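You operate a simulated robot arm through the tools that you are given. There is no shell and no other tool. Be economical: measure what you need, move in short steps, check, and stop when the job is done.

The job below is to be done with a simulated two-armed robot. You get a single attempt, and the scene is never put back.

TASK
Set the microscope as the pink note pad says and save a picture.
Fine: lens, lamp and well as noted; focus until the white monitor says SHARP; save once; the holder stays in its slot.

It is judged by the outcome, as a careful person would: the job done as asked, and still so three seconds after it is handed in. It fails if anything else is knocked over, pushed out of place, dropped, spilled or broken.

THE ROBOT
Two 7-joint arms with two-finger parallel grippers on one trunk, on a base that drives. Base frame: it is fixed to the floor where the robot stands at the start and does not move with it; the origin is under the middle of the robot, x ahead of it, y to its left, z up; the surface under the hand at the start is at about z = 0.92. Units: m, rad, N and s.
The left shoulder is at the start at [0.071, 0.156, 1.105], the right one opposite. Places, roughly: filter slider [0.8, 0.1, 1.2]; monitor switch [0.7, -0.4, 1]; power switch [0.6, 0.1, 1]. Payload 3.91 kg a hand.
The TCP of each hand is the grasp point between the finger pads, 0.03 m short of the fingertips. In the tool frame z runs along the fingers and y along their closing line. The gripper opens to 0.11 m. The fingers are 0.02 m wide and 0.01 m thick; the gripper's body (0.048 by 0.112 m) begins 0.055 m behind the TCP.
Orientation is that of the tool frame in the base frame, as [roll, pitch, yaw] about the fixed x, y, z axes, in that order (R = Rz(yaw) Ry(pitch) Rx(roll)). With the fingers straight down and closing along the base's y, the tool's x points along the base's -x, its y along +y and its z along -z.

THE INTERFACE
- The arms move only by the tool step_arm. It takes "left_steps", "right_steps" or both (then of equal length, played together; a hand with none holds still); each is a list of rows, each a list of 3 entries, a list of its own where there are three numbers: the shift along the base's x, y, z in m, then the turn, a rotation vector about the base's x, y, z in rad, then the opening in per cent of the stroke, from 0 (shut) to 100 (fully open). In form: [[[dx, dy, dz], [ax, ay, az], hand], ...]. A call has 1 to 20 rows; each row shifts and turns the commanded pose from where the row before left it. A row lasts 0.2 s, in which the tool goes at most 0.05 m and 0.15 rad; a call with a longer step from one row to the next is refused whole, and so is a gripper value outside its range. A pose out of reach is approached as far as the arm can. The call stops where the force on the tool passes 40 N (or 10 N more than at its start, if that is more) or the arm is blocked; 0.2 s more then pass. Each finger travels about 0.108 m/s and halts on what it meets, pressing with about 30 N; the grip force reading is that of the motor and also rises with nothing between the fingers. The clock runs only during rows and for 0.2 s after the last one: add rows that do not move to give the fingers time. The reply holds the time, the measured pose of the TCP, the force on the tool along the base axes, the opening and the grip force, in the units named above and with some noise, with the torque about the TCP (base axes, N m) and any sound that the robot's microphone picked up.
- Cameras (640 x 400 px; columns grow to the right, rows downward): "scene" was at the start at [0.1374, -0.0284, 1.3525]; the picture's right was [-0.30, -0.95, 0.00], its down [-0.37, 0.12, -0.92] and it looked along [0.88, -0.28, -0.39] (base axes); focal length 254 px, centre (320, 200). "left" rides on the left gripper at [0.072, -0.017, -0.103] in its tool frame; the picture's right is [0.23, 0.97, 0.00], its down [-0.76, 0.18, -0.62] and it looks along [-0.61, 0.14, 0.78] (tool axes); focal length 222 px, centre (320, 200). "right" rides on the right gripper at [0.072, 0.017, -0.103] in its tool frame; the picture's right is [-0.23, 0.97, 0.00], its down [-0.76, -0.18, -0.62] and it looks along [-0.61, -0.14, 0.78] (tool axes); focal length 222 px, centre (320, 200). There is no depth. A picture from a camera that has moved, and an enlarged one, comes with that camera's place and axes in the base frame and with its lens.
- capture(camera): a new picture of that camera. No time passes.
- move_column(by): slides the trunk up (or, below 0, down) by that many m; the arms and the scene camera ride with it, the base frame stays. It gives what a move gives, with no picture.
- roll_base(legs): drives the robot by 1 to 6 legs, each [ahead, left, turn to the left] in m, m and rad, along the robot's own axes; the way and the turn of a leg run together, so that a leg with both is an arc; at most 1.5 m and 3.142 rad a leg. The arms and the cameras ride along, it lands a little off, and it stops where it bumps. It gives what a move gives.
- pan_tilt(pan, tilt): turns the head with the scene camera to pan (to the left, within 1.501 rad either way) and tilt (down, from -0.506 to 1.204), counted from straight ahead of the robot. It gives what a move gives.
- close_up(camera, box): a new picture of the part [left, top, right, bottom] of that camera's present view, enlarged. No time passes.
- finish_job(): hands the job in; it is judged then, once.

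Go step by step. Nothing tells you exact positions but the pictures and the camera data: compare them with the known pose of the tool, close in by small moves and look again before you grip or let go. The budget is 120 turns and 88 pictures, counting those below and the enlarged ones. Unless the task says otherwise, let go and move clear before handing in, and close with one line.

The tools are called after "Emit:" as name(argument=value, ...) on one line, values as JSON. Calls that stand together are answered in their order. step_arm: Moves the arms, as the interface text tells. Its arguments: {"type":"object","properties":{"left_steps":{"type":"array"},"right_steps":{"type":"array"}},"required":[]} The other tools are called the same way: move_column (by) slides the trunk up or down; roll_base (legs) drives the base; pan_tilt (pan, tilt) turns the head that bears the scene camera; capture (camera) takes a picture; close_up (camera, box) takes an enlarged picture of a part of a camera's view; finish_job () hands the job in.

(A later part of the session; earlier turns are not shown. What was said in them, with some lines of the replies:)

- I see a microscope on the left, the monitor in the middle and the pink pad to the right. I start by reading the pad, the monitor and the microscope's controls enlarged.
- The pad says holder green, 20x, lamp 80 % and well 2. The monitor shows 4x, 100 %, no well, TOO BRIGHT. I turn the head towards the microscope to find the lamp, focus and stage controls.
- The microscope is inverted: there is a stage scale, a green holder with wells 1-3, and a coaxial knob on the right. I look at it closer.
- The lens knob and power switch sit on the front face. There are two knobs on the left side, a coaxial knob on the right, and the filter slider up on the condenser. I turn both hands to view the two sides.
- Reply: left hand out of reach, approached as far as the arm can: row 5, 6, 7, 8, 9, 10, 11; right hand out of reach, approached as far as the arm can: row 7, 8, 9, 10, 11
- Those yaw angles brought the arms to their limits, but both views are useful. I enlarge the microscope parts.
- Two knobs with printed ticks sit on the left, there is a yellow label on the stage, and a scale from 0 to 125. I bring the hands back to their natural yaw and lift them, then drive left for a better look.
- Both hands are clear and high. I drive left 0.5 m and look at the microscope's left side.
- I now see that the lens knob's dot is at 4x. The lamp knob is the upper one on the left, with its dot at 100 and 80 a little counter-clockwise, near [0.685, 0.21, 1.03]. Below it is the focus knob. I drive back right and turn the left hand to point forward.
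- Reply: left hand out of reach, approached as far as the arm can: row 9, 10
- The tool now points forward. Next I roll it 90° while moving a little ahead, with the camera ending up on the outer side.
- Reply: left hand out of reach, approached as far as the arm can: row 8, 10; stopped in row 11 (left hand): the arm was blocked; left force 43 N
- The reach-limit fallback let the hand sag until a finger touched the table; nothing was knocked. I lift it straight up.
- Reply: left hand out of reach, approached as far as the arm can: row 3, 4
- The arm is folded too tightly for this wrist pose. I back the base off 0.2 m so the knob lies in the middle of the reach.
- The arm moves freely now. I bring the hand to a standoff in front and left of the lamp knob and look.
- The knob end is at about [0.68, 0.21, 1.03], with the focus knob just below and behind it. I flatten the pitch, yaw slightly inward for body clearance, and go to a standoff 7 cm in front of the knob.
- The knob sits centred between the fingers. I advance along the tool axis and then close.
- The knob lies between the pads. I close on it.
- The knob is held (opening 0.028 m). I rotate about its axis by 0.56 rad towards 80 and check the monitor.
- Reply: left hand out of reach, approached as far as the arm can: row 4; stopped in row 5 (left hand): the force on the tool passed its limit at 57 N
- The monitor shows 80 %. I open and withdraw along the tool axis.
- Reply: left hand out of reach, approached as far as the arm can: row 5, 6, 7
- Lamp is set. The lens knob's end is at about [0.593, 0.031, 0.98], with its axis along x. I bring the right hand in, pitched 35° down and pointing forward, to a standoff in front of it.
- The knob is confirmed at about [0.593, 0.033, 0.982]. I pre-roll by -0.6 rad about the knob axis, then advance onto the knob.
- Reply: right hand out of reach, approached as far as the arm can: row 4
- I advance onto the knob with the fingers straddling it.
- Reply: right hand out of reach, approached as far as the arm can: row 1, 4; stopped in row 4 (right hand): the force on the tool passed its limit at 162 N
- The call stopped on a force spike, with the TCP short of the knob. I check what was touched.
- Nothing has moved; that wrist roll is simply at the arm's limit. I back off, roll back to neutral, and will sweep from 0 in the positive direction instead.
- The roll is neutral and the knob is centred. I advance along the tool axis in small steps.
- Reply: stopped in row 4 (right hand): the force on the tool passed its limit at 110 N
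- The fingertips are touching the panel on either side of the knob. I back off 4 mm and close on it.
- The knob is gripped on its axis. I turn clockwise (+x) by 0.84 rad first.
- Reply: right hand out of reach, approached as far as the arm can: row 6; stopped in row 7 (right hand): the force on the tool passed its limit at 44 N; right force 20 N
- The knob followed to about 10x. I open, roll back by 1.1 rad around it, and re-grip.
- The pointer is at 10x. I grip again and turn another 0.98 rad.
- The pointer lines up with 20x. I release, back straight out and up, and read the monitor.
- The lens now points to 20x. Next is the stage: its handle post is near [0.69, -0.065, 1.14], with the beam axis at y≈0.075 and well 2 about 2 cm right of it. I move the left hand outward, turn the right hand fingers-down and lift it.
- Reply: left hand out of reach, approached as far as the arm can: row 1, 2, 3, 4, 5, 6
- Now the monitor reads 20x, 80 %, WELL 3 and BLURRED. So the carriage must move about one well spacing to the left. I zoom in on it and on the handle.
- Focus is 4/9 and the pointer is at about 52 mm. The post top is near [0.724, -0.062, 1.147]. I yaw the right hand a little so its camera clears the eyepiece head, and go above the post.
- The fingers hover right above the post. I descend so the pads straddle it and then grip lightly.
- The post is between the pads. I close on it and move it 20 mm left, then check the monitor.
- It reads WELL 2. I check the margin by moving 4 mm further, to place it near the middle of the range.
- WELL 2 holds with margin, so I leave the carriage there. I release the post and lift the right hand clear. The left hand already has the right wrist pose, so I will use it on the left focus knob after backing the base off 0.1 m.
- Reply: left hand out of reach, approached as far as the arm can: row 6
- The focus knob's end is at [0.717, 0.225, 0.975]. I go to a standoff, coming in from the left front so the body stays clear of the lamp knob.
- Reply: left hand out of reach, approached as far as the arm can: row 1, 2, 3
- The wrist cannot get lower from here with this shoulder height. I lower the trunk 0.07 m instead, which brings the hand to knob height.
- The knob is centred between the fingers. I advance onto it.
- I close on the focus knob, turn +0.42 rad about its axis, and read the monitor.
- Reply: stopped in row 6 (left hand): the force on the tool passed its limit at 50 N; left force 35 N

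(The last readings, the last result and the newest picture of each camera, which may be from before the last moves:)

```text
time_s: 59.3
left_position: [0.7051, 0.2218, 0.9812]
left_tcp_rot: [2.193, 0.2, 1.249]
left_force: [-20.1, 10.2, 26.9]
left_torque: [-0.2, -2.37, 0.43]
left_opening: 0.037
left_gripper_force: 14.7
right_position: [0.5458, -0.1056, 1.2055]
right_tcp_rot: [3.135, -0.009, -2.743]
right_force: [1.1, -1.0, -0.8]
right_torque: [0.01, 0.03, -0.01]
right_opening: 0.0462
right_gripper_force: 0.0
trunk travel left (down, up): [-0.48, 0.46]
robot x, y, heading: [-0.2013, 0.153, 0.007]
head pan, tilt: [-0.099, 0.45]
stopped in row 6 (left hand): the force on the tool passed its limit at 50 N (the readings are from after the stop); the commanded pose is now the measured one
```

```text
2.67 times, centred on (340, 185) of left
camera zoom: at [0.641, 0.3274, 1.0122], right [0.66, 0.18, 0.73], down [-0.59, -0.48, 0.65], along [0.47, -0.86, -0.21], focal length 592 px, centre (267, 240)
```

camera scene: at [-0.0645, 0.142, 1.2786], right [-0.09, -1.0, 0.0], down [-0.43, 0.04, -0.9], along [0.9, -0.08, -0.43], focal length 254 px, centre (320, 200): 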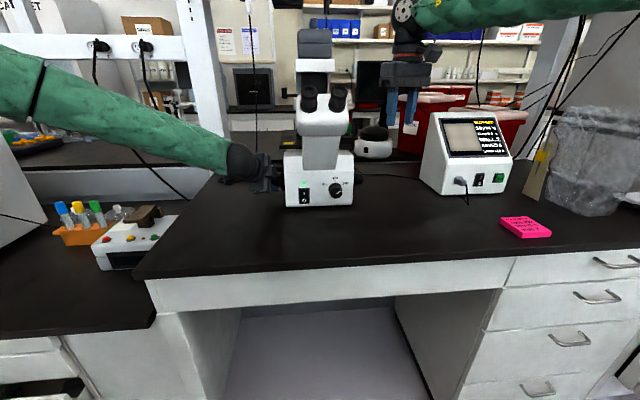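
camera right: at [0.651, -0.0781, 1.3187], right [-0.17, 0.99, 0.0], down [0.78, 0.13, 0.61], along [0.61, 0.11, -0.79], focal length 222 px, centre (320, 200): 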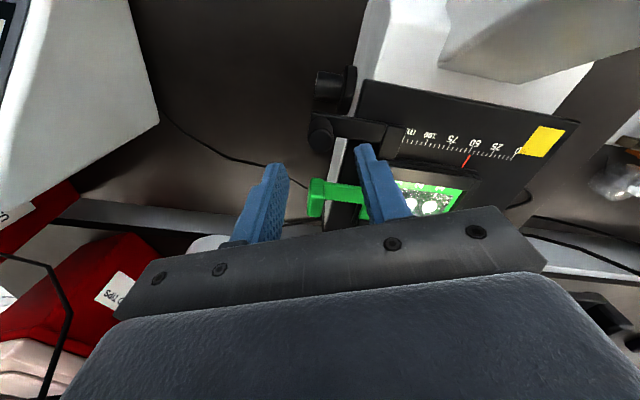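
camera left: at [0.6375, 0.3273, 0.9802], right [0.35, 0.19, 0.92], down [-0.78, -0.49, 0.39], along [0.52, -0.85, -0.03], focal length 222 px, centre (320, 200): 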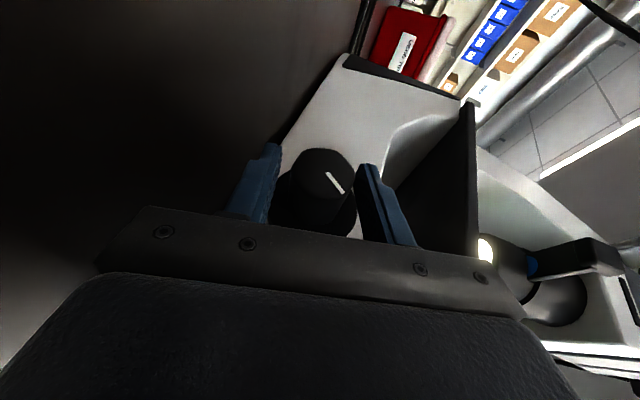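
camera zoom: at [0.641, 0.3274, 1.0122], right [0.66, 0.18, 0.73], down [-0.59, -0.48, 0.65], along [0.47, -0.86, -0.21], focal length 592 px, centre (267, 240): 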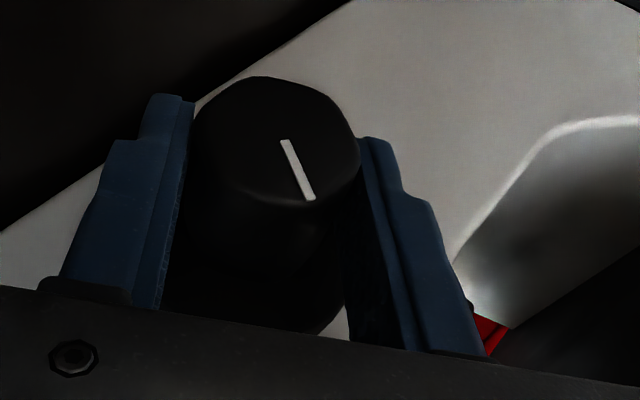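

The focus did not turn, and the gripper body nudged the lamp dial to 60 %, so this route is poor. I open and slide out sideways along the knob axis, then will fix the lamp and use the right-hand focus knob, where nothing is in the way.

Emit:
step_arm(left_steps=[[[0, 0, 0], [0, 0, 0], 50], [[0, 0, 0], [0, 0, 0], 50], [[0, 0.015, 0], [0, 0, 0], 50], [[0, 0.02, 0], [0, 0, 0], 50], [[0, 0.02, 0], [0, 0, 0], 50], [[-0.03, 0.02, 0.01], [0, 0, 0], 50], [[-0.03, 0, 0.02], [0, 0, 0], 50], [[-0.03, 0, 0.02], [0, 0, 0], 50]])

Emit:
move_column(by=0.07)

Emit:
capture(camera="left")

```text
time_s: 61.1
left_position: [0.6174, 0.2956, 1.026]
left_tcp_rot: [2.203, 0.2, 1.249]
left_force: [-0.4, 0.0, -0.4]
left_torque: [0.03, 0.0, -0.01]
left_opening: 0.055
left_gripper_force: 0.1
right_position: [0.5476, -0.1063, 1.2047]
right_tcp_rot: [3.136, -0.008, -2.744]
right_force: [-0.4, -0.2, -0.7]
right_torque: [0.01, 0.01, 0.01]
right_opening: 0.0463
right_gripper_force: 0.1
trunk travel left (down, up): [-0.48, 0.46]
robot x, y, heading: [-0.2007, 0.1491, 0.007]
head pan, tilt: [-0.099, 0.45]
```

```text
time_s: 62.2
left_position: [0.618, 0.2964, 1.0946]
left_tcp_rot: [2.203, 0.202, 1.248]
left_force: [0.3, -0.2, -0.8]
left_torque: [0.01, 0.0, -0.01]
left_opening: 0.055
left_gripper_force: 0.0
right_position: [0.5484, -0.1072, 1.2721]
right_tcp_rot: [3.135, -0.012, -2.744]
right_force: [-0.1, 0.1, -0.2]
right_torque: [0.01, -0.01, -0.02]
right_opening: 0.0464
right_gripper_force: 0.0
trunk travel left (down, up): [-0.55, 0.39]
robot x, y, heading: [-0.2034, 0.1498, -0.002]
head pan, tilt: [-0.099, 0.45]
```

```text
23 pictures are left
camera left: at [0.5547, 0.4011, 1.1258], right [0.67, 0.18, 0.72], down [-0.58, -0.49, 0.65], along [0.47, -0.86, -0.22], focal length 222 px, centre (320, 200)
```

left: 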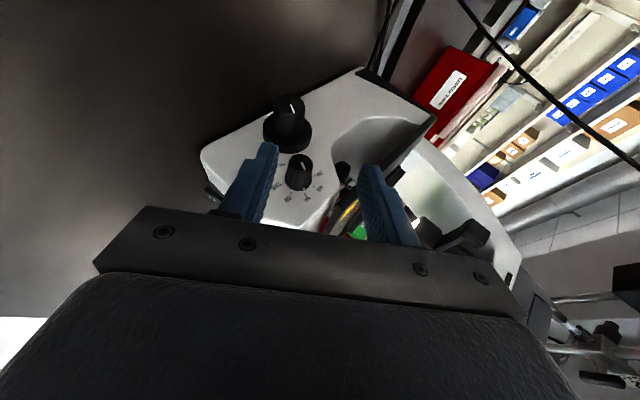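

The lamp knob is again at [0.676, 0.21, 1.032]. I go to its standoff with the present pitch of 0.66 rad, so I can turn it back the other way.

Emit:
step_arm(left_steps=[[[0.001, -0.022, -0.006], [0, 0, 0], 41], [[0.001, -0.022, -0.006], [0, 0, 0], 41], [[0.002, -0.022, -0.008], [0, 0, 0], 41]])

```text
time_s: 63.0
left_position: [0.6217, 0.2293, 1.0743]
left_tcp_rot: [2.202, 0.199, 1.25]
left_force: [-0.8, 0.1, 0.7]
left_torque: [0.0, -0.01, 0.0]
left_opening: 0.045
left_gripper_force: 0.1
right_position: [0.5484, -0.106, 1.2727]
right_tcp_rot: [3.135, -0.01, -2.742]
right_force: [-1.0, 0.4, -0.1]
right_torque: [-0.02, 0.02, 0.0]
right_opening: 0.0466
right_gripper_force: 0.0
trunk travel left (down, up): [-0.55, 0.39]
robot x, y, heading: [-0.2026, 0.1467, 0.006]
head pan, tilt: [-0.099, 0.45]
```

The hand is at standoff as planned. I advance onto the lamp knob and check the alignment.

Emit:
step_arm(left_steps=[[[0.015, -0.007, -0.0115], [0, 0, 0], 41], [[0.015, -0.007, -0.0115], [0, 0, 0], 41], [[0.014, -0.007, -0.011], [0, 0, 0], 41]])

Emit:
capture(camera="left")

```text
time_s: 63.8
left_position: [0.6673, 0.208, 1.0409]
left_tcp_rot: [2.203, 0.201, 1.25]
left_force: [-0.3, 0.2, 0.3]
left_torque: [-0.02, 0.01, 0.01]
left_opening: 0.0448
left_gripper_force: 0.0
right_position: [0.5489, -0.1059, 1.2716]
right_tcp_rot: [3.134, -0.011, -2.744]
right_force: [-0.6, 0.0, 0.2]
right_torque: [0.01, 0.0, 0.0]
right_opening: 0.0461
right_gripper_force: 0.0
trunk travel left (down, up): [-0.55, 0.39]
robot x, y, heading: [-0.1978, 0.151, 0.006]
head pan, tilt: [-0.099, 0.45]
```

```text
22 pictures are left
camera left: at [0.6026, 0.314, 1.0713], right [0.67, 0.18, 0.72], down [-0.58, -0.49, 0.65], along [0.47, -0.86, -0.22], focal length 222 px, centre (320, 200)
```

left: 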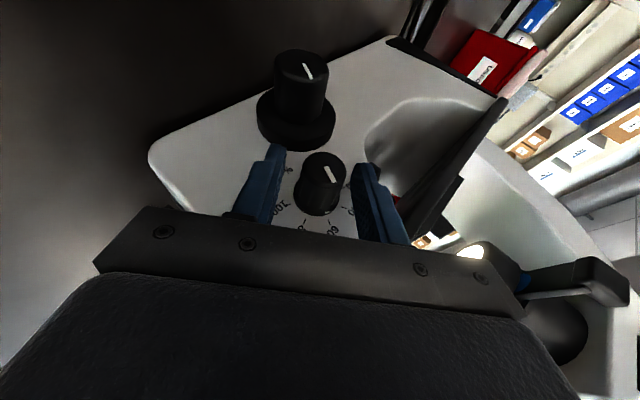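

It is aligned. I grip and turn back (−y) by 0.56 rad, keeping the axis fixed.

Emit:
step_arm(left_steps=[[[0, 0, 0], [0, 0, 0], 15], [[0, 0, 0], [0, 0, 0], 15], [[0, 0, 0], [0, 0, 0], 15], [[-0.0011, 0, -0.0016], [0, -0.14, 0], 15], [[-0.001, 0, -0.0017], [0, -0.14, 0], 15], [[-0.0007, 0, -0.0018], [0, -0.14, 0], 15], [[-0.0005, 0, -0.0018], [0, -0.14, 0], 15], [[0, 0, 0], [0, 0, 0], 15]])

Emit:
close_up(camera="scene", box=[430, 120, 530, 200])

```text
time_s: 65.6
left_position: [0.6641, 0.2085, 1.0384]
left_tcp_rot: [1.871, 0.082, 1.203]
left_force: [20.8, -1.3, 19.7]
left_torque: [-0.94, -0.29, 0.93]
left_opening: 0.0278
left_gripper_force: 45.0
left hand out of reach, approached as far as the arm can: row 6, 7
right_position: [0.548, -0.1055, 1.2727]
right_tcp_rot: [3.135, -0.01, -2.744]
right_force: [-0.3, 0.2, -0.1]
right_torque: [-0.02, 0.0, -0.01]
right_opening: 0.0463
right_gripper_force: 0.2
trunk travel left (down, up): [-0.55, 0.39]
robot x, y, heading: [-0.2025, 0.1517, 0.002]
head pan, tilt: [-0.099, 0.45]
```

```text
5.00 times, centred on (480, 160) of scene
camera zoom: at [-0.0611, 0.1419, 1.3479], right [-0.09, -1.0, 0.0], down [-0.43, 0.04, -0.9], along [0.9, -0.08, -0.44], focal length 1269 px, centre (-480, 400)
```

zoom: 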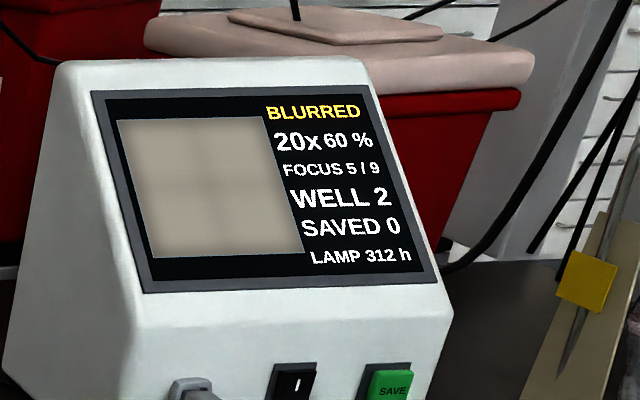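

Turning stopped short because of reach (about 0.33 rad), so the lamp is still at 60; focus has moved to 5/9, so + turns raise it. I open, turn the fingers back around the knob, re-grip and turn again.

Emit:
step_arm(left_steps=[[[0, 0, 0], [0, 0, 0], 41], [[0, 0, 0], [0, 0, 0], 41], [[0.0007, 0, 0.0018], [0, 0.12, 0], 41], [[0.0009, 0, 0.0017], [0, 0.12, 0], 41], [[0.0011, 0, 0.0016], [0, 0.12, 0], 41], [[0.0012, 0, 0.0013], [0, 0.12, 0], 41], [[0, 0, 0], [0, 0, 0], 41]])

Emit:
close_up(camera="left", box=[220, 110, 420, 260])

```text
time_s: 67.2
left_position: [0.6677, 0.2132, 1.0397]
left_tcp_rot: [2.33, 0.243, 1.279]
left_force: [-0.4, 0.8, 0.6]
left_torque: [-0.04, 0.01, -0.03]
left_opening: 0.0451
left_gripper_force: 0.0
right_position: [0.5488, -0.1026, 1.272]
right_tcp_rot: [3.137, -0.012, -2.742]
right_force: [0.2, 0.4, 0.2]
right_torque: [-0.04, 0.0, 0.01]
right_opening: 0.0463
right_gripper_force: 0.0
trunk travel left (down, up): [-0.55, 0.39]
robot x, y, heading: [-0.2012, 0.1509, 0.007]
head pan, tilt: [-0.099, 0.45]
```

```text
2.67 times, centred on (320, 185) of left
camera zoom: at [0.608, 0.318, 1.0781], right [0.75, 0.18, 0.63], down [-0.49, -0.48, 0.73], along [0.44, -0.86, -0.28], focal length 592 px, centre (320, 240)
```

zoom: 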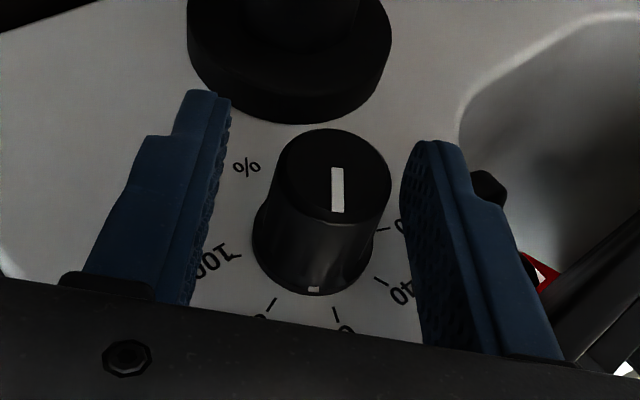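

The dot is between 60 and 80 and holds. I grip again and turn another 0.36 rad.

Emit:
step_arm(left_steps=[[[0, -0.004, 0], [0, 0, 0], 41], [[0, 0, 0], [0, 0, 0], 15], [[0, 0, 0], [0, 0, 0], 15], [[0, 0, 0], [0, 0, 0], 15], [[-0.0012, 0, -0.0013], [0, -0.12, 0], 15], [[-0.0011, 0, -0.0016], [0, -0.12, 0], 15], [[-0.001, 0, -0.0017], [0, -0.12, 0], 15], [[0, 0, 0], [0, 0, 0], 15]])

Emit:
close_up(camera="left", box=[220, 110, 420, 260])

Emit:
close_up(camera="scene", box=[430, 120, 530, 200])

```text
time_s: 68.4
left_position: [0.6669, 0.2039, 1.0415]
left_tcp_rot: [2.228, 0.208, 1.252]
left_force: [-0.5, -0.4, 1.0]
left_torque: [-1.58, 0.0, -0.22]
left_opening: 0.0285
left_gripper_force: 44.7
right_position: [0.5478, -0.1063, 1.2731]
right_tcp_rot: [3.136, -0.01, -2.744]
right_force: [0.1, -0.6, 0.5]
right_torque: [0.05, -0.01, 0.03]
right_opening: 0.0462
right_gripper_force: 0.0
trunk travel left (down, up): [-0.55, 0.39]
robot x, y, heading: [-0.2003, 0.1515, 0.002]
head pan, tilt: [-0.099, 0.45]
stopped in row 6 (left hand): the force on the tool passed its limit at 44 N (the readings are from after the stop); the commanded pose is now the measured one
```

```text
2.67 times, centred on (320, 185) of left
camera zoom: at [0.604, 0.3092, 1.0745], right [0.68, 0.18, 0.71], down [-0.56, -0.48, 0.67], along [0.46, -0.86, -0.23], focal length 592 px, centre (320, 240)
```

zoom: 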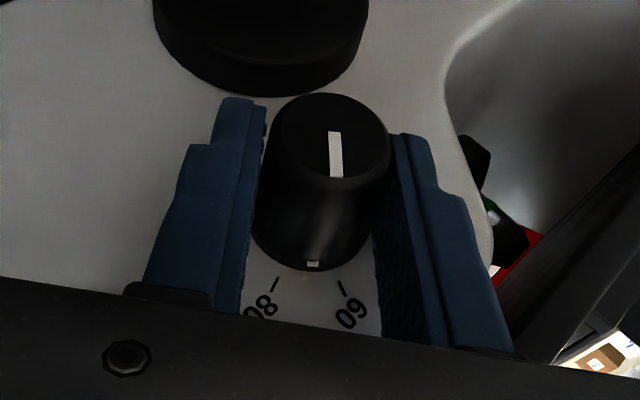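

```text
5.00 times, centred on (480, 160) of scene
camera zoom: at [-0.0613, 0.1422, 1.3477], right [-0.09, -1.0, 0.0], down [-0.43, 0.04, -0.9], along [0.9, -0.08, -0.44], focal length 1269 px, centre (-480, 400)
```

zoom: 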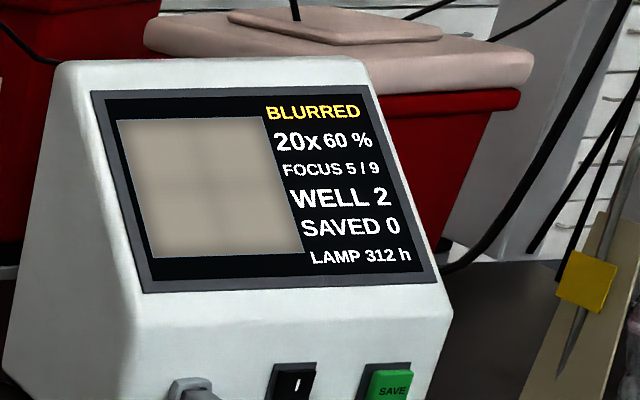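

The dot is now halfway, and the force stop only interrupted the turn. I continue by 0.36 rad.

Emit:
step_arm(left_steps=[[[-0.0011, 0, -0.0016], [0, -0.12, 0], 15], [[-0.001, 0, -0.0017], [0, -0.12, 0], 15], [[-0.0008, 0, -0.0017], [0, -0.12, 0], 15], [[0, 0, 0], [0, 0, 0], 15]])

Emit:
close_up(camera="scene", box=[430, 120, 530, 200])

```text
time_s: 69.4
left_position: [0.6647, 0.2037, 1.0379]
left_tcp_rot: [1.883, 0.086, 1.204]
left_force: [6.0, -5.4, 10.8]
left_torque: [-0.55, -0.12, 1.43]
left_opening: 0.0279
left_gripper_force: 45.1
right_position: [0.5488, -0.1068, 1.2736]
right_tcp_rot: [3.134, -0.009, -2.745]
right_force: [0.5, -0.5, -0.3]
right_torque: [0.05, -0.01, -0.03]
right_opening: 0.0459
right_gripper_force: 0.0
trunk travel left (down, up): [-0.55, 0.39]
robot x, y, heading: [-0.1999, 0.1505, 0.004]
head pan, tilt: [-0.099, 0.45]
```

```text
5.00 times, centred on (480, 160) of scene
camera zoom: at [-0.0617, 0.1414, 1.348], right [-0.09, -1.0, 0.0], down [-0.43, 0.04, -0.9], along [0.9, -0.08, -0.44], focal length 1269 px, centre (-480, 400)
```

zoom: 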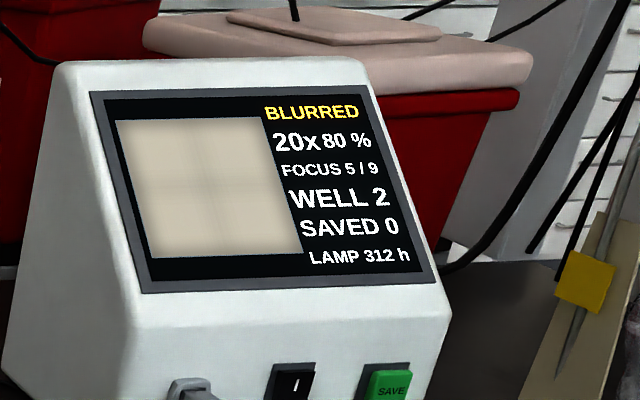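

The lamp is back at 80 %. I release and slide the left hand out sideways and away, and meanwhile pull the right hand back and pitch it forward.

Emit:
step_arm(left_steps=[[[0, 0, 0], [0, 0, 0], 45], [[0, 0, 0], [0, 0, 0], 45], [[0, 0.015, 0], [0, 0, 0], 45], [[0, 0.02, 0], [0, 0, 0], 45], [[0, 0.02, 0], [0, 0, 0], 45], [[-0.02, 0.02, 0], [0, 0, 0], 45], [[-0.03, 0.02, 0], [0, 0, 0], 45], [[-0.02, 0.01, 0], [0, 0, 0], 45], [[0, 0, 0], [0, 0, 0], 45]], right_steps=[[[-0.01, -0.015, 0.005], [0, 0, -0.14], 45], [[-0.01, -0.015, 0.005], [0, 0, -0.13], 45], [[-0.01, -0.015, 0.005], [0, 0, -0.13], 45], [[0, -0.015, 0.005], [0, -0.131, 0], 45], [[0, -0.015, 0.005], [0, -0.131, 0], 45], [[0, -0.015, 0.005], [0, -0.131, 0], 45], [[0, 0, 0], [0, -0.131, 0], 45], [[0, 0, 0], [0, -0.131, 0], 45], [[0, 0, 0], [0, -0.13, 0], 45]])

```text
time_s: 71.4
left_position: [0.593, 0.3079, 1.0382]
left_tcp_rot: [1.885, 0.087, 1.203]
left_force: [-0.4, -0.7, 0.1]
left_torque: [0.01, 0.0, -0.03]
left_opening: 0.0494
left_gripper_force: 0.1
right_position: [0.5192, -0.1972, 1.3036]
right_tcp_rot: [3.133, 0.778, 3.138]
right_force: [0.0, 0.0, 0.5]
right_torque: [-0.03, 0.02, 0.0]
right_opening: 0.0495
right_gripper_force: 0.2
trunk travel left (down, up): [-0.55, 0.39]
robot x, y, heading: [-0.2017, 0.1499, -0.0]
head pan, tilt: [-0.099, 0.45]
```

Both hands are clear. I now roll the right hand about its own axis in parts, watching for reach limits.

Emit:
step_arm(right_steps=[[[0.005, -0.005, 0], [-0.1, 0, 0.1], 45], [[0.005, -0.005, 0], [-0.1, 0, 0.1], 45], [[0.005, -0.005, 0], [-0.1, 0, 0.1], 45], [[0.005, -0.005, 0], [-0.1, 0, 0.1], 45], [[0.005, -0.005, 0], [-0.1, 0, 0.1], 45], [[0.005, -0.005, 0], [-0.1, 0, 0.1], 45]])

```text
time_s: 72.8
left_position: [0.5928, 0.311, 1.0374]
left_tcp_rot: [1.885, 0.087, 1.202]
left_force: [-0.2, 0.1, -0.2]
left_torque: [0.01, -0.01, 0.0]
left_opening: 0.0495
left_gripper_force: 0.0
right_position: [0.5429, -0.221, 1.3032]
right_tcp_rot: [-2.576, 0.561, -2.269]
right_force: [0.3, -0.6, 0.2]
right_torque: [0.0, 0.0, 0.02]
right_opening: 0.0493
right_gripper_force: 0.1
right hand out of reach, approached as far as the arm can: row 6
trunk travel left (down, up): [-0.55, 0.39]
robot x, y, heading: [-0.203, 0.1525, 0.004]
head pan, tilt: [-0.099, 0.45]
```

The limit comes from being high. I lower the hand to about 1.1 m (free space in front) while continuing the roll.

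Emit:
step_arm(right_steps=[[[0, 0.005, -0.035], [0, 0, 0], 45], [[0, 0.005, -0.035], [0, 0, 0], 45], [[0, 0.005, -0.03], [-0.1, 0, 0.1], 45], [[0, 0.005, -0.03], [-0.1, 0, 0.1], 45], [[0, 0, -0.03], [-0.1, 0, 0.1], 45], [[0, 0, -0.02], [-0.1, 0, 0.1], 45], [[0, 0, -0.01], [-0.1, 0, 0.1], 45], [[0, 0, 0], [-0.08, 0, 0.08], 45]])

Emit:
capture(camera="right")

```text
time_s: 74.6
left_position: [0.5939, 0.308, 1.0367]
left_tcp_rot: [1.887, 0.086, 1.203]
left_force: [0.1, 0.0, -0.3]
left_torque: [-0.01, 0.02, -0.04]
left_opening: 0.0498
left_gripper_force: 0.1
right_position: [0.5308, -0.196, 1.079]
right_tcp_rot: [-2.346, 0.03, -1.612]
right_force: [-0.4, 0.5, 0.2]
right_torque: [0.02, 0.03, 0.01]
right_opening: 0.0495
right_gripper_force: 0.1
right hand out of reach, approached as far as the arm can: row 7, 8
trunk travel left (down, up): [-0.55, 0.39]
robot x, y, heading: [-0.1989, 0.1499, 0.006]
head pan, tilt: [-0.099, 0.45]
```

```text
16 pictures are left
camera right: at [0.4413, -0.267, 1.1368], right [-0.67, 0.28, -0.69], down [-0.29, 0.76, 0.59], along [0.68, 0.59, -0.43], focal length 222 px, centre (320, 200)
```

right: 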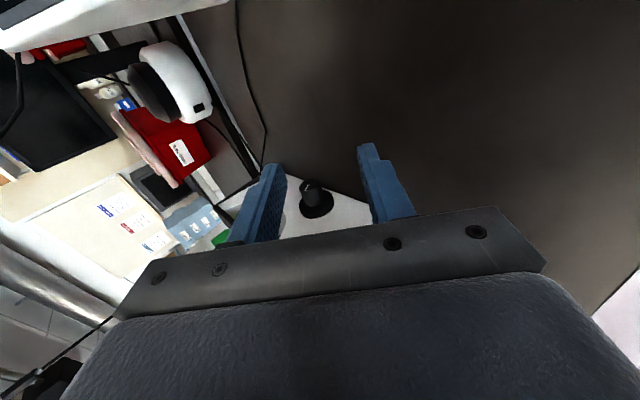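

The right wrist pose is reached (mirror of the left), and the right focus knob is at about [0.713, -0.069, 0.975]. I flatten its pitch, yaw it slightly outward, lift the left hand a bit, and then lower the trunk 0.07 m.

Emit:
step_arm(left_steps=[[[-0.005, 0, 0.02], [0, 0.05, 0], 45], [[-0.005, 0, 0.02], [0, 0.05, 0], 45], [[0, 0, 0.02], [0, 0.05, 0], 45], [[0, 0, 0.01], [0, 0.05, 0], 45], [[0, 0, 0], [0, 0, 0], 45]], right_steps=[[[0.015, 0.01, -0.005], [0, -0.12, 0], 46], [[0.015, 0.01, -0.005], [0, -0.12, 0], 46], [[0.015, 0.01, -0.005], [0, -0.12, 0], 46], [[0.015, 0.01, -0.005], [0, -0.11, 0], 46], [[0.01, 0.01, -0.005], [0, 0, 0.12], 46]])

Emit:
move_column(by=-0.07)

```text
time_s: 75.8
left_position: [0.5852, 0.3083, 1.1065]
left_tcp_rot: [2.076, 0.155, 1.227]
left_force: [0.3, -0.1, -0.3]
left_torque: [0.04, -0.01, -0.04]
left_opening: 0.0495
left_gripper_force: 0.0
right_position: [0.6013, -0.1453, 1.0522]
right_tcp_rot: [-1.892, 0.042, -1.474]
right_force: [0.3, -0.5, 0.9]
right_torque: [-0.01, 0.05, -0.03]
right_opening: 0.0505
right_gripper_force: 0.2
trunk travel left (down, up): [-0.55, 0.39]
robot x, y, heading: [-0.2019, 0.1515, 0.004]
head pan, tilt: [-0.099, 0.45]
```

```text
time_s: 76.9
left_position: [0.5844, 0.3096, 1.0363]
left_tcp_rot: [2.074, 0.156, 1.227]
left_force: [0.3, 0.4, -0.6]
left_torque: [0.02, -0.04, 0.01]
left_opening: 0.0496
left_gripper_force: 0.0
right_position: [0.5984, -0.1451, 0.9838]
right_tcp_rot: [-1.895, 0.04, -1.476]
right_force: [-0.7, -0.6, 0.0]
right_torque: [-0.01, 0.02, -0.03]
right_opening: 0.0504
right_gripper_force: 0.1
trunk travel left (down, up): [-0.48, 0.46]
robot x, y, heading: [-0.2018, 0.1512, 0.003]
head pan, tilt: [-0.099, 0.45]
```

I go to a standoff 7 cm in front of the right focus knob and look.

Emit:
step_arm(right_steps=[[[0.005, 0.02, 0.008], [0, 0, 0], 46], [[0.01, 0.02, 0.008], [0, 0, 0], 46], [[0.012, 0.02, 0], [0, 0, 0], 46], [[0.015, 0.019, 0], [0, 0, 0], 46]])

Emit:
capture(camera="right")

```text
time_s: 77.9
left_position: [0.5852, 0.309, 1.0351]
left_tcp_rot: [2.074, 0.158, 1.226]
left_force: [-0.4, 0.2, -0.5]
left_torque: [0.01, 0.02, -0.06]
left_opening: 0.0495
left_gripper_force: 0.1
right_position: [0.6419, -0.066, 0.9993]
right_tcp_rot: [-1.893, 0.041, -1.475]
right_force: [-0.4, 0.0, -0.3]
right_torque: [-0.01, 0.0, -0.04]
right_opening: 0.0506
right_gripper_force: 0.1
trunk travel left (down, up): [-0.48, 0.46]
robot x, y, heading: [-0.2017, 0.151, 0.005]
head pan, tilt: [-0.099, 0.45]
```

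```text
15 pictures are left
camera right: at [0.5457, -0.1494, 1.0144], right [-0.33, 0.23, -0.91], down [-0.6, 0.69, 0.4], along [0.72, 0.68, -0.09], focal length 222 px, centre (320, 200)
```

right: 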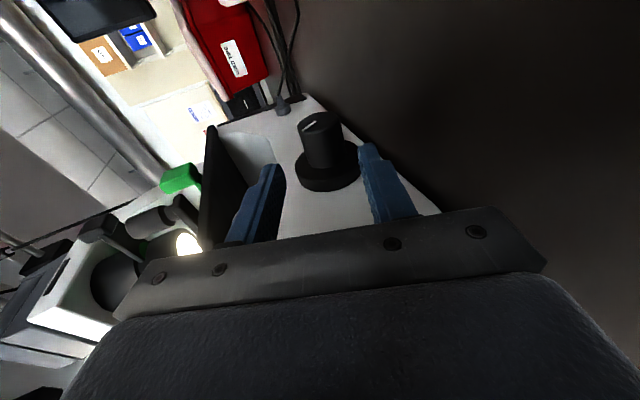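

It is aligned. I advance, grip, and turn +0.42 rad about y.

Emit:
step_arm(right_steps=[[[0.022, 0.002, -0.0075], [0, 0, 0], 46], [[0.022, 0.002, -0.0075], [0, 0, 0], 46], [[0.021, 0.003, -0.0075], [0, 0, 0], 46], [[0, 0, 0], [0, 0, 0], 20], [[0, 0, 0], [0, 0, 0], 20], [[0, 0, 0], [0, 0, 0], 20], [[0, 0, 0.001], [0, 0.14, 0], 20], [[0, 0, 0.001], [0, 0.14, 0], 20], [[0, 0, 0.001], [0, 0.14, 0], 20], [[0, 0, 0], [0, 0, 0], 20]])

Emit:
capture(camera="scene")

```text
time_s: 79.8
left_position: [0.5852, 0.3101, 1.0357]
left_tcp_rot: [2.075, 0.158, 1.228]
left_force: [0.9, -0.6, -1.0]
left_torque: [0.04, 0.03, -0.02]
left_opening: 0.0497
left_gripper_force: 0.0
right_position: [0.7074, -0.0594, 0.9799]
right_tcp_rot: [-2.182, 0.068, -1.488]
right_force: [6.4, -0.4, -0.9]
right_torque: [-0.99, -0.06, 0.46]
right_opening: 0.0358
right_gripper_force: 45.4
right hand out of reach, approached as far as the arm can: row 9
trunk travel left (down, up): [-0.48, 0.46]
robot x, y, heading: [-0.2034, 0.1463, 0.002]
head pan, tilt: [-0.099, 0.45]
stopped in row 9 (right hand): the force on the tool passed its limit at 70 N (the readings are from after the stop); the commanded pose is now the measured one
```

```text
14 pictures are left
camera scene: at [-0.0605, 0.1421, 1.2774], right [-0.09, -1.0, 0.0], down [-0.43, 0.04, -0.9], along [0.9, -0.08, -0.44], focal length 254 px, centre (320, 200)
```

scene: 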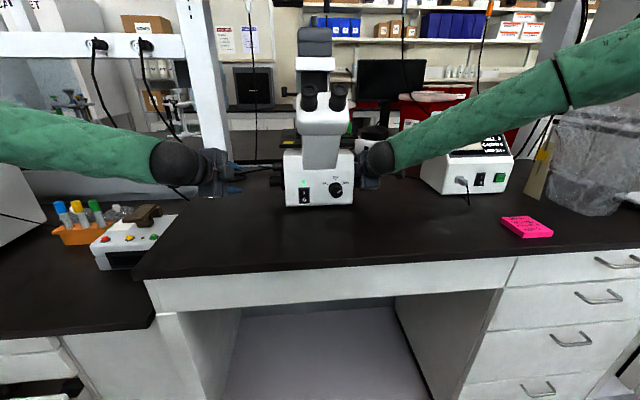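

Emit:
close_up(camera="scene", box=[440, 125, 520, 175])

```text
8.00 times, centred on (480, 150) of scene
camera zoom: at [-0.0605, 0.1421, 1.2774], right [-0.09, -1.0, 0.0], down [-0.43, 0.04, -0.9], along [0.9, -0.08, -0.44], focal length 2030 px, centre (-960, 600)
```

zoom: 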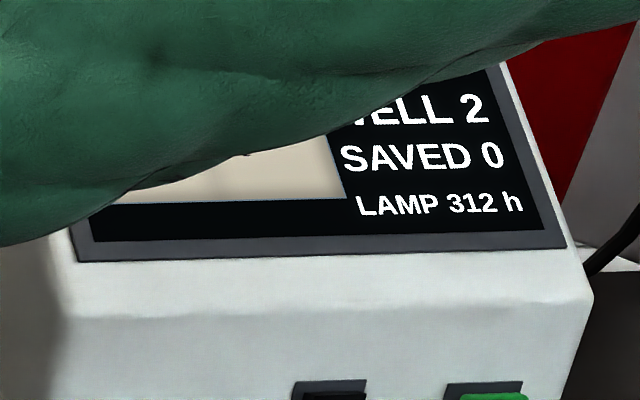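

The forearm hides the focus line, so I release, back out, and swing the hand to the right of the sight line to read the monitor.

Emit:
step_arm(right_steps=[[[0, 0, 0], [0, 0, 0], 46], [[0, 0, 0], [0, 0, 0], 46], [[-0.025, -0.006, 0.015], [0, 0, 0], 46], [[-0.03, -0.006, 0.015], [0, -0.07, 0], 46], [[-0.03, -0.006, 0], [0, -0.07, 0], 46], [[-0.03, -0.03, 0], [0, -0.07, 0], 46], [[-0.03, -0.03, 0], [0, -0.07, 0], 46], [[-0.03, -0.03, 0], [0, 0, 0], 46], [[-0.01, -0.04, 0], [0, 0, 0], 46], [[0, -0.045, 0], [0, 0, 0], 46], [[0, -0.045, 0], [0, 0, 0], 46], [[0, -0.045, 0], [0, 0, 0], 46], [[0, -0.045, 0], [0, 0, 0], 46]])

Emit:
close_up(camera="scene", box=[430, 105, 530, 185])

```text
time_s: 82.6
left_position: [0.5847, 0.3098, 1.0371]
left_tcp_rot: [2.072, 0.159, 1.226]
left_force: [0.0, 0.2, 0.5]
left_torque: [0.01, -0.01, 0.05]
left_opening: 0.0494
left_gripper_force: 0.0
right_position: [0.5183, -0.3875, 1.0124]
right_tcp_rot: [-1.904, 0.043, -1.473]
right_force: [0.1, -0.2, 0.6]
right_torque: [0.0, -0.01, 0.04]
right_opening: 0.0507
right_gripper_force: 0.0
trunk travel left (down, up): [-0.48, 0.46]
robot x, y, heading: [-0.2023, 0.1538, 0.006]
head pan, tilt: [-0.099, 0.45]
```

```text
5.00 times, centred on (480, 145) of scene
camera zoom: at [-0.0618, 0.1417, 1.278], right [-0.09, -1.0, 0.0], down [-0.43, 0.04, -0.9], along [0.9, -0.08, -0.44], focal length 1269 px, centre (-480, 475)
```

zoom: 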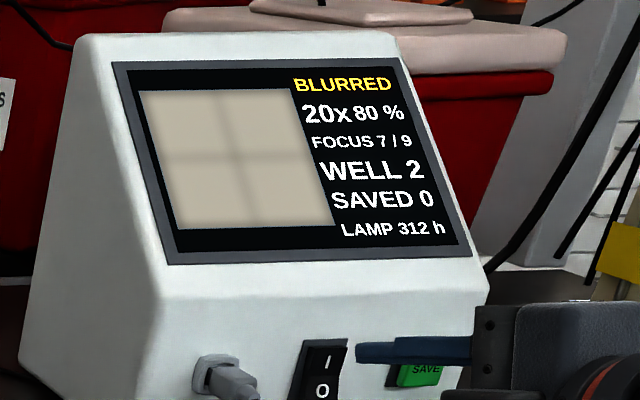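

Focus is 7/9 and a cross pattern is starting to show, so + is the right way; 0.29 rad gave about 2 steps. I go back to the knob, grip, and turn about one more step.

Emit:
step_arm(right_steps=[[[0, 0.045, 0], [0, 0, 0], 46], [[0, 0.045, 0], [0, 0, 0], 46], [[0, 0.045, 0], [0, 0, 0], 46], [[0, 0.045, 0], [0, 0, 0], 46], [[0, 0.045, 0], [0, 0, 0], 46], [[0, 0.045, 0], [0, 0, 0], 46], [[0.041, 0.017, -0.004], [0, 0, 0], 46], [[0.041, 0.017, -0.004], [0, 0, 0], 46], [[0.041, 0.017, -0.005], [0, 0, 0], 46]])

```text
time_s: 84.6
left_position: [0.585, 0.3096, 1.0341]
left_tcp_rot: [2.075, 0.156, 1.228]
left_force: [1.2, -1.5, 0.4]
left_torque: [-0.03, -0.03, 0.0]
left_opening: 0.0494
left_gripper_force: 0.1
right_position: [0.6452, -0.0685, 0.9953]
right_tcp_rot: [-1.908, 0.044, -1.474]
right_force: [-0.1, -0.6, -0.6]
right_torque: [0.0, 0.01, 0.03]
right_opening: 0.0505
right_gripper_force: 0.1
trunk travel left (down, up): [-0.48, 0.46]
robot x, y, heading: [-0.2001, 0.1518, 0.006]
head pan, tilt: [-0.099, 0.45]
```

I am back at standoff. I advance, grip, turn +0.16 rad, release and swing clear.

Emit:
step_arm(right_steps=[[[0.021, 0.003, -0.006], [0, 0, 0], 46], [[0.021, 0.003, -0.006], [0, 0, 0], 46], [[0.02, 0.0035, -0.006], [0, 0, 0], 46], [[0, 0, 0], [0, 0, 0], 20], [[0, 0, 0], [0, 0, 0], 20], [[0, 0, 0], [0, 0, 0], 20], [[0, 0, 0.0006], [0, 0.08, 0], 20], [[0, 0, 0.0006], [0, 0.08, 0], 20], [[0, 0, 0], [0, 0, 0], 20]])

Emit:
step_arm(right_steps=[[[0, 0, 0], [0, 0, 0], 46], [[0, 0, 0], [0, 0, 0], 46], [[-0.025, -0.005, 0.01], [0, 0, 0], 46], [[-0.03, -0.006, 0.012], [0, -0.08, 0], 46], [[-0.03, -0.006, 0], [0, -0.08, 0], 46], [[-0.03, -0.03, 0], [0, 0, 0], 46], [[-0.03, -0.03, 0], [0, 0, 0], 46], [[-0.03, -0.03, 0], [0, 0, 0], 46], [[-0.01, -0.04, 0], [0, 0, 0], 46], [[0, -0.045, 0], [0, 0, 0], 46], [[0, -0.045, 0], [0, 0, 0], 46], [[0, -0.045, 0], [0, 0, 0], 46], [[0, -0.045, 0], [0, 0, 0], 46]])

Emit:
close_up(camera="scene", box=[430, 105, 530, 185])

```text
time_s: 86.6
left_position: [0.5851, 0.3094, 1.0359]
left_tcp_rot: [2.073, 0.157, 1.227]
left_force: [0.8, -0.2, -0.1]
left_torque: [0.0, -0.01, 0.02]
left_opening: 0.0495
left_gripper_force: 0.0
right_position: [0.7076, -0.059, 0.9784]
right_tcp_rot: [-2.069, 0.059, -1.484]
right_force: [0.2, -1.5, -21.1]
right_torque: [-1.34, 0.19, -0.26]
right_opening: 0.0354
right_gripper_force: 45.1
trunk travel left (down, up): [-0.48, 0.46]
robot x, y, heading: [-0.2011, 0.1475, 0.003]
head pan, tilt: [-0.099, 0.45]
```

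```text
time_s: 89.4
left_position: [0.5838, 0.3094, 1.0371]
left_tcp_rot: [2.074, 0.156, 1.228]
left_force: [0.0, 0.6, -0.5]
left_torque: [0.0, 0.04, 0.02]
left_opening: 0.0494
left_gripper_force: 0.0
right_position: [0.5208, -0.3848, 1.0055]
right_tcp_rot: [-1.907, 0.045, -1.472]
right_force: [1.2, -0.3, -1.7]
right_torque: [0.04, 0.0, 0.05]
right_opening: 0.0507
right_gripper_force: 0.1
trunk travel left (down, up): [-0.48, 0.46]
robot x, y, heading: [-0.201, 0.1509, 0.003]
head pan, tilt: [-0.099, 0.45]
```

```text
5.00 times, centred on (480, 145) of scene
camera zoom: at [-0.0617, 0.1414, 1.2779], right [-0.09, -1.0, 0.0], down [-0.43, 0.04, -0.9], along [0.9, -0.08, -0.44], focal length 1269 px, centre (-480, 475)
```

zoom: 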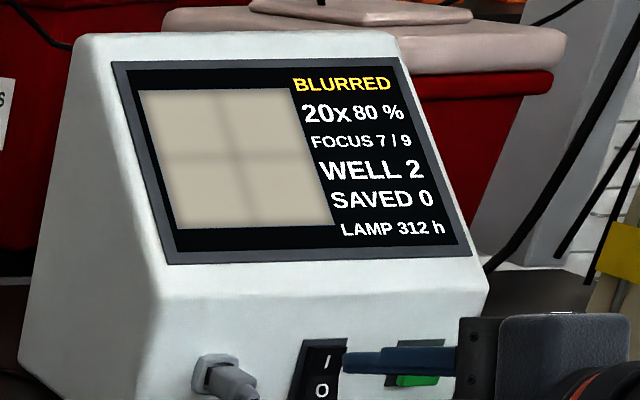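

Still 7. I repeat with a larger turn of 0.26 rad.

Emit:
step_arm(right_steps=[[[0, 0.045, 0], [0, 0, 0], 46], [[0, 0.045, 0], [0, 0, 0], 46], [[0, 0.045, 0], [0, 0, 0], 46], [[0, 0.045, 0], [0, 0, 0], 46], [[0, 0.045, 0], [0, 0, 0], 46], [[0, 0.045, 0], [0, 0, 0], 46], [[0.041, 0.017, -0.003], [0, 0, 0], 46], [[0.041, 0.017, -0.003], [0, 0, 0], 46], [[0.042, 0.013, -0.002], [0, 0, 0], 46]])

Emit:
step_arm(right_steps=[[[0.021, 0.003, -0.007], [0, 0, 0], 46], [[0.021, 0.003, -0.007], [0, 0, 0], 46], [[0.02, 0.0035, -0.006], [0, 0, 0], 46], [[0, 0, 0], [0, 0, 0], 20], [[0, 0, 0], [0, 0, 0], 20], [[0, 0, 0], [0, 0, 0], 20], [[0, 0, 0.0007], [0, 0.09, 0], 20], [[0, 0, 0.0007], [0, 0.09, 0], 20], [[0, 0, 0.0006], [0, 0.08, 0], 20], [[0, 0, 0], [0, 0, 0], 20]])

```text
time_s: 91.4
left_position: [0.5851, 0.3089, 1.0357]
left_tcp_rot: [2.075, 0.159, 1.227]
left_force: [0.8, 0.0, 0.4]
left_torque: [0.0, -0.02, 0.0]
left_opening: 0.0494
left_gripper_force: 0.1
right_position: [0.6469, -0.0692, 0.9939]
right_tcp_rot: [-1.907, 0.044, -1.476]
right_force: [-0.8, 0.4, -1.4]
right_torque: [0.04, -0.02, 0.01]
right_opening: 0.0506
right_gripper_force: 0.0
trunk travel left (down, up): [-0.48, 0.46]
robot x, y, heading: [-0.2056, 0.1519, 0.003]
head pan, tilt: [-0.099, 0.45]
```

```text
time_s: 93.6
left_position: [0.5857, 0.3094, 1.0361]
left_tcp_rot: [2.075, 0.156, 1.228]
left_force: [1.3, 0.9, 0.1]
left_torque: [0.01, 0.01, -0.01]
left_opening: 0.0494
left_gripper_force: 0.1
right_position: [0.7086, -0.0591, 0.9787]
right_tcp_rot: [-2.163, 0.067, -1.49]
right_force: [26.6, -11.6, 17.1]
right_torque: [-1.12, -0.18, -0.3]
right_opening: 0.0356
right_gripper_force: 45.0
trunk travel left (down, up): [-0.48, 0.46]
robot x, y, heading: [-0.2032, 0.1506, 0.001]
head pan, tilt: [-0.099, 0.45]
```

The knob turned 0.25 rad. I release, back out and read the monitor.

Emit:
step_arm(right_steps=[[[0, 0, 0], [0, 0, 0], 46], [[0, 0, 0], [0, 0, 0], 46], [[-0.025, -0.005, 0.01], [0, 0, 0], 46], [[-0.03, -0.006, 0.012], [0, -0.09, 0], 46], [[-0.03, -0.006, 0], [0, -0.09, 0], 46], [[-0.03, -0.03, 0], [0, -0.08, 0], 46], [[-0.03, -0.03, 0], [0, 0, 0], 46], [[-0.03, -0.03, 0], [0, 0, 0], 46], [[-0.01, -0.04, 0], [0, 0, 0], 46], [[0, -0.045, 0], [0, 0, 0], 46], [[0, -0.045, 0], [0, 0, 0], 46], [[0, -0.045, 0], [0, 0, 0], 46], [[0, -0.045, 0], [0, 0, 0], 46]])

Emit:
close_up(camera="scene", box=[430, 105, 530, 185])

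```text
time_s: 96.4
left_position: [0.5837, 0.3098, 1.0373]
left_tcp_rot: [2.074, 0.158, 1.227]
left_force: [-1.0, -0.2, -0.1]
left_torque: [-0.01, -0.01, 0.04]
left_opening: 0.0494
left_gripper_force: 0.0
right_position: [0.5215, -0.3846, 0.9984]
right_tcp_rot: [-1.914, 0.049, -1.477]
right_force: [-0.3, -0.2, -0.5]
right_torque: [0.01, -0.03, 0.0]
right_opening: 0.0505
right_gripper_force: 0.1
trunk travel left (down, up): [-0.48, 0.46]
robot x, y, heading: [-0.2009, 0.1504, 0.004]
head pan, tilt: [-0.099, 0.45]
```

```text
5.00 times, centred on (480, 145) of scene
camera zoom: at [-0.0616, 0.1418, 1.2779], right [-0.09, -1.0, 0.0], down [-0.43, 0.04, -0.9], along [0.9, -0.08, -0.44], focal length 1269 px, centre (-480, 475)
```

zoom: 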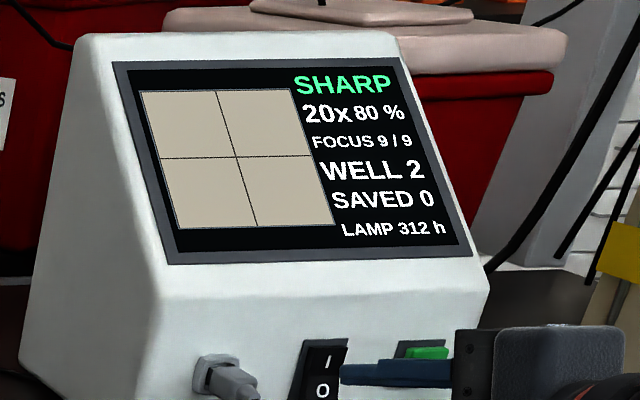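

SHARP at 9/9 with 20x, 80 % and WELL 2. The SAVE button is at about [0.666, -0.522, 0.977] on a front that faces me. I close the fingers and go to a point in front of it, keeping above the pad.

Emit:
step_arm(right_steps=[[[0.005, -0.03, 0.002], [0, 0, 0], 20], [[0.005, -0.03, 0.002], [0, 0, 0], 0], [[0.01, -0.04, 0], [0, 0, 0], 0], [[0.02, -0.04, 0], [0, 0, 0], 0], [[0.02, 0, -0.004], [0, 0, 0], 0], [[0, 0, 0], [0, 0, 0], 0]])

Emit:
capture(camera="scene")

Emit:
capture(camera="right")

```text
time_s: 97.8
left_position: [0.5834, 0.3087, 1.0367]
left_tcp_rot: [2.073, 0.157, 1.228]
left_force: [0.0, -0.2, 0.2]
left_torque: [0.03, -0.01, -0.01]
left_opening: 0.0496
left_gripper_force: 0.1
right_position: [0.5831, -0.524, 1.0122]
right_tcp_rot: [-1.913, 0.049, -1.477]
right_force: [-0.2, 1.0, 0.6]
right_torque: [-0.02, 0.03, -0.01]
right_opening: 0.0004
right_gripper_force: 29.6
right hand out of reach, approached as far as the arm can: row 1, 3
trunk travel left (down, up): [-0.48, 0.46]
robot x, y, heading: [-0.2025, 0.1497, 0.009]
head pan, tilt: [-0.099, 0.45]
```

```text
9 pictures are left
camera scene: at [-0.0619, 0.1417, 1.278], right [-0.09, -1.0, 0.0], down [-0.43, 0.04, -0.9], along [0.9, -0.08, -0.44], focal length 254 px, centre (320, 200)
```

scene: 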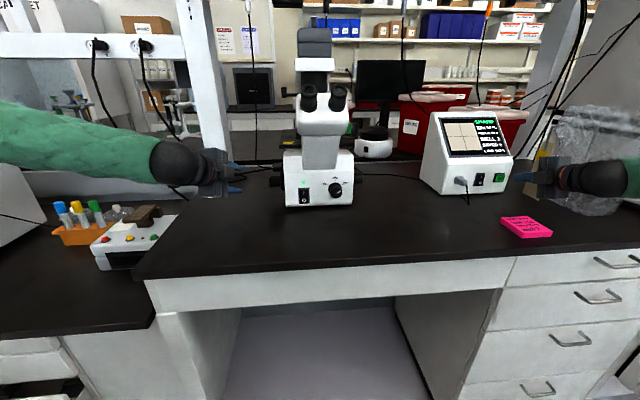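

```text
8 pictures are left
camera right: at [0.487, -0.6072, 1.0278], right [-0.35, 0.24, -0.91], down [-0.59, 0.69, 0.41], along [0.72, 0.68, -0.1], focal length 222 px, centre (320, 200)
```

right: 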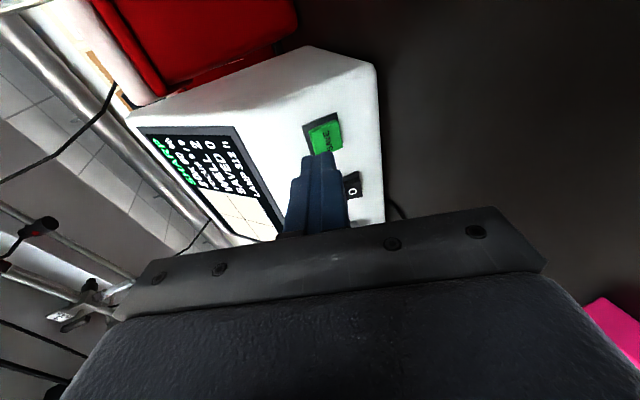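

The button is at about [0.66, -0.515, 0.978] and the fingertips at [0.611, -0.521, 1.002]. I align in y and z and come up to just short of the button.

Emit:
step_arm(right_steps=[[[0, 0.003, -0.012], [0, 0, 0], 0], [[0.01, 0.003, -0.012], [0, 0, 0], 0], [[0.015, 0, 0], [0, 0, 0], 0], [[0.01, 0, 0], [0, 0, 0], 0]])

Emit:
capture(camera="right")

```text
time_s: 98.8
left_position: [0.5849, 0.3097, 1.0368]
left_tcp_rot: [2.074, 0.156, 1.227]
left_force: [0.7, 0.0, 0.6]
left_torque: [0.0, 0.0, -0.01]
left_opening: 0.0495
left_gripper_force: 0.0
right_position: [0.6243, -0.5136, 1.0043]
right_tcp_rot: [-1.91, 0.045, -1.474]
right_force: [-3.0, 0.5, -1.0]
right_torque: [0.01, 0.04, 0.01]
right_opening: 0.0
right_gripper_force: 30.1
right hand out of reach, approached as far as the arm can: row 1, 2
trunk travel left (down, up): [-0.48, 0.46]
robot x, y, heading: [-0.2027, 0.149, 0.007]
head pan, tilt: [-0.099, 0.45]
heard: click
```

```text
7 pictures are left
camera right: at [0.5274, -0.5977, 1.0201], right [-0.35, 0.24, -0.91], down [-0.6, 0.69, 0.41], along [0.72, 0.68, -0.1], focal length 222 px, centre (320, 200)
```

right: 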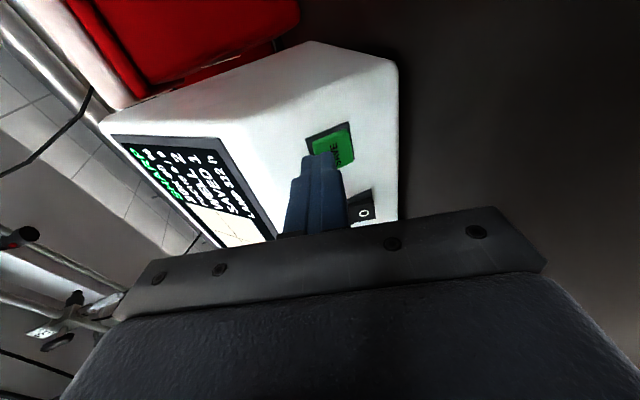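

A click was heard and the screen seems to show SAVED 1. I back straight off and verify.

Emit:
step_arm(right_steps=[[[-0.02, 0, 0.003], [0, 0, 0], 0], [[-0.03, 0, 0.01], [0, 0, 0], 0], [[-0.03, 0, 0.02], [0, 0, 0], 0], [[-0.02, 0, 0.02], [0, 0, 0], 0], [[0, 0, 0], [0, 0, 0], 0]])

Emit:
close_up(camera="scene", box=[430, 105, 530, 185])

Emit:
capture(camera="scene")

```text
time_s: 100.0
left_position: [0.5857, 0.3082, 1.0372]
left_tcp_rot: [2.076, 0.156, 1.226]
left_force: [0.1, -0.2, -0.6]
left_torque: [0.02, 0.02, -0.03]
left_opening: 0.0493
left_gripper_force: 0.1
right_position: [0.5236, -0.5145, 1.0537]
right_tcp_rot: [-1.907, 0.046, -1.474]
right_force: [0.8, 0.5, 0.5]
right_torque: [0.02, 0.04, -0.01]
right_opening: 0.0
right_gripper_force: 29.8
trunk travel left (down, up): [-0.48, 0.46]
robot x, y, heading: [-0.2015, 0.1494, 0.006]
head pan, tilt: [-0.099, 0.45]
```

```text
5.00 times, centred on (480, 145) of scene
camera zoom: at [-0.0608, 0.1413, 1.2778], right [-0.09, -1.0, 0.0], down [-0.43, 0.04, -0.9], along [0.9, -0.08, -0.44], focal length 1269 px, centre (-480, 475)
```

zoom: 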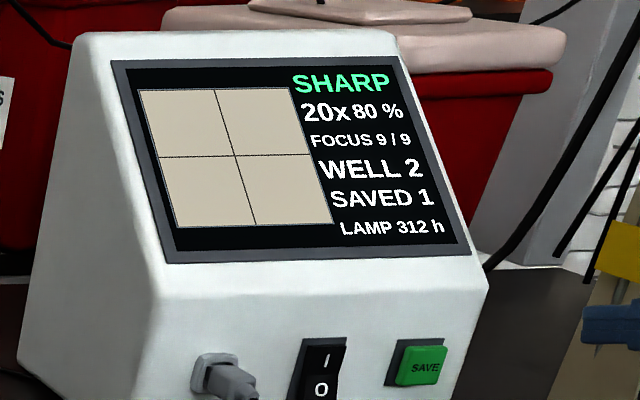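

```text
5 pictures are left
camera scene: at [-0.0608, 0.1413, 1.2778], right [-0.09, -1.0, 0.0], down [-0.43, 0.04, -0.9], along [0.9, -0.08, -0.44], focal length 254 px, centre (320, 200)
```

scene: 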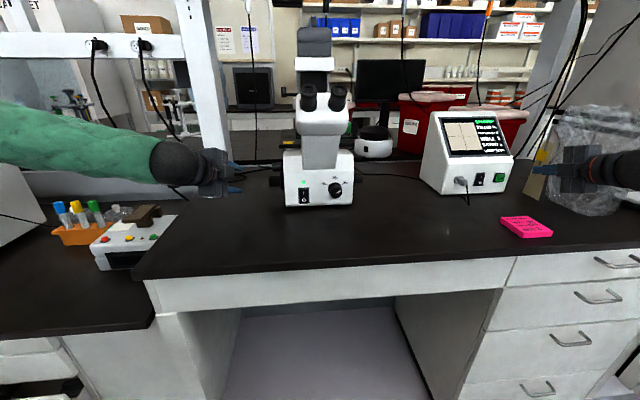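

The monitor shows SHARP, 20x, 80 %, WELL 2 and SAVED 1. Both hands are clear and nothing has been displaced, so I hand in.

Emit:
finish_job()

```text
The job is handed in.
```

The microscope is set as the pink pad says: lens 20x, lamp 80 %, well 2. The monitor says SHARP at focus 9/9. One picture is saved, the monitor reads SAVED 1, and I left the holder in its slot.
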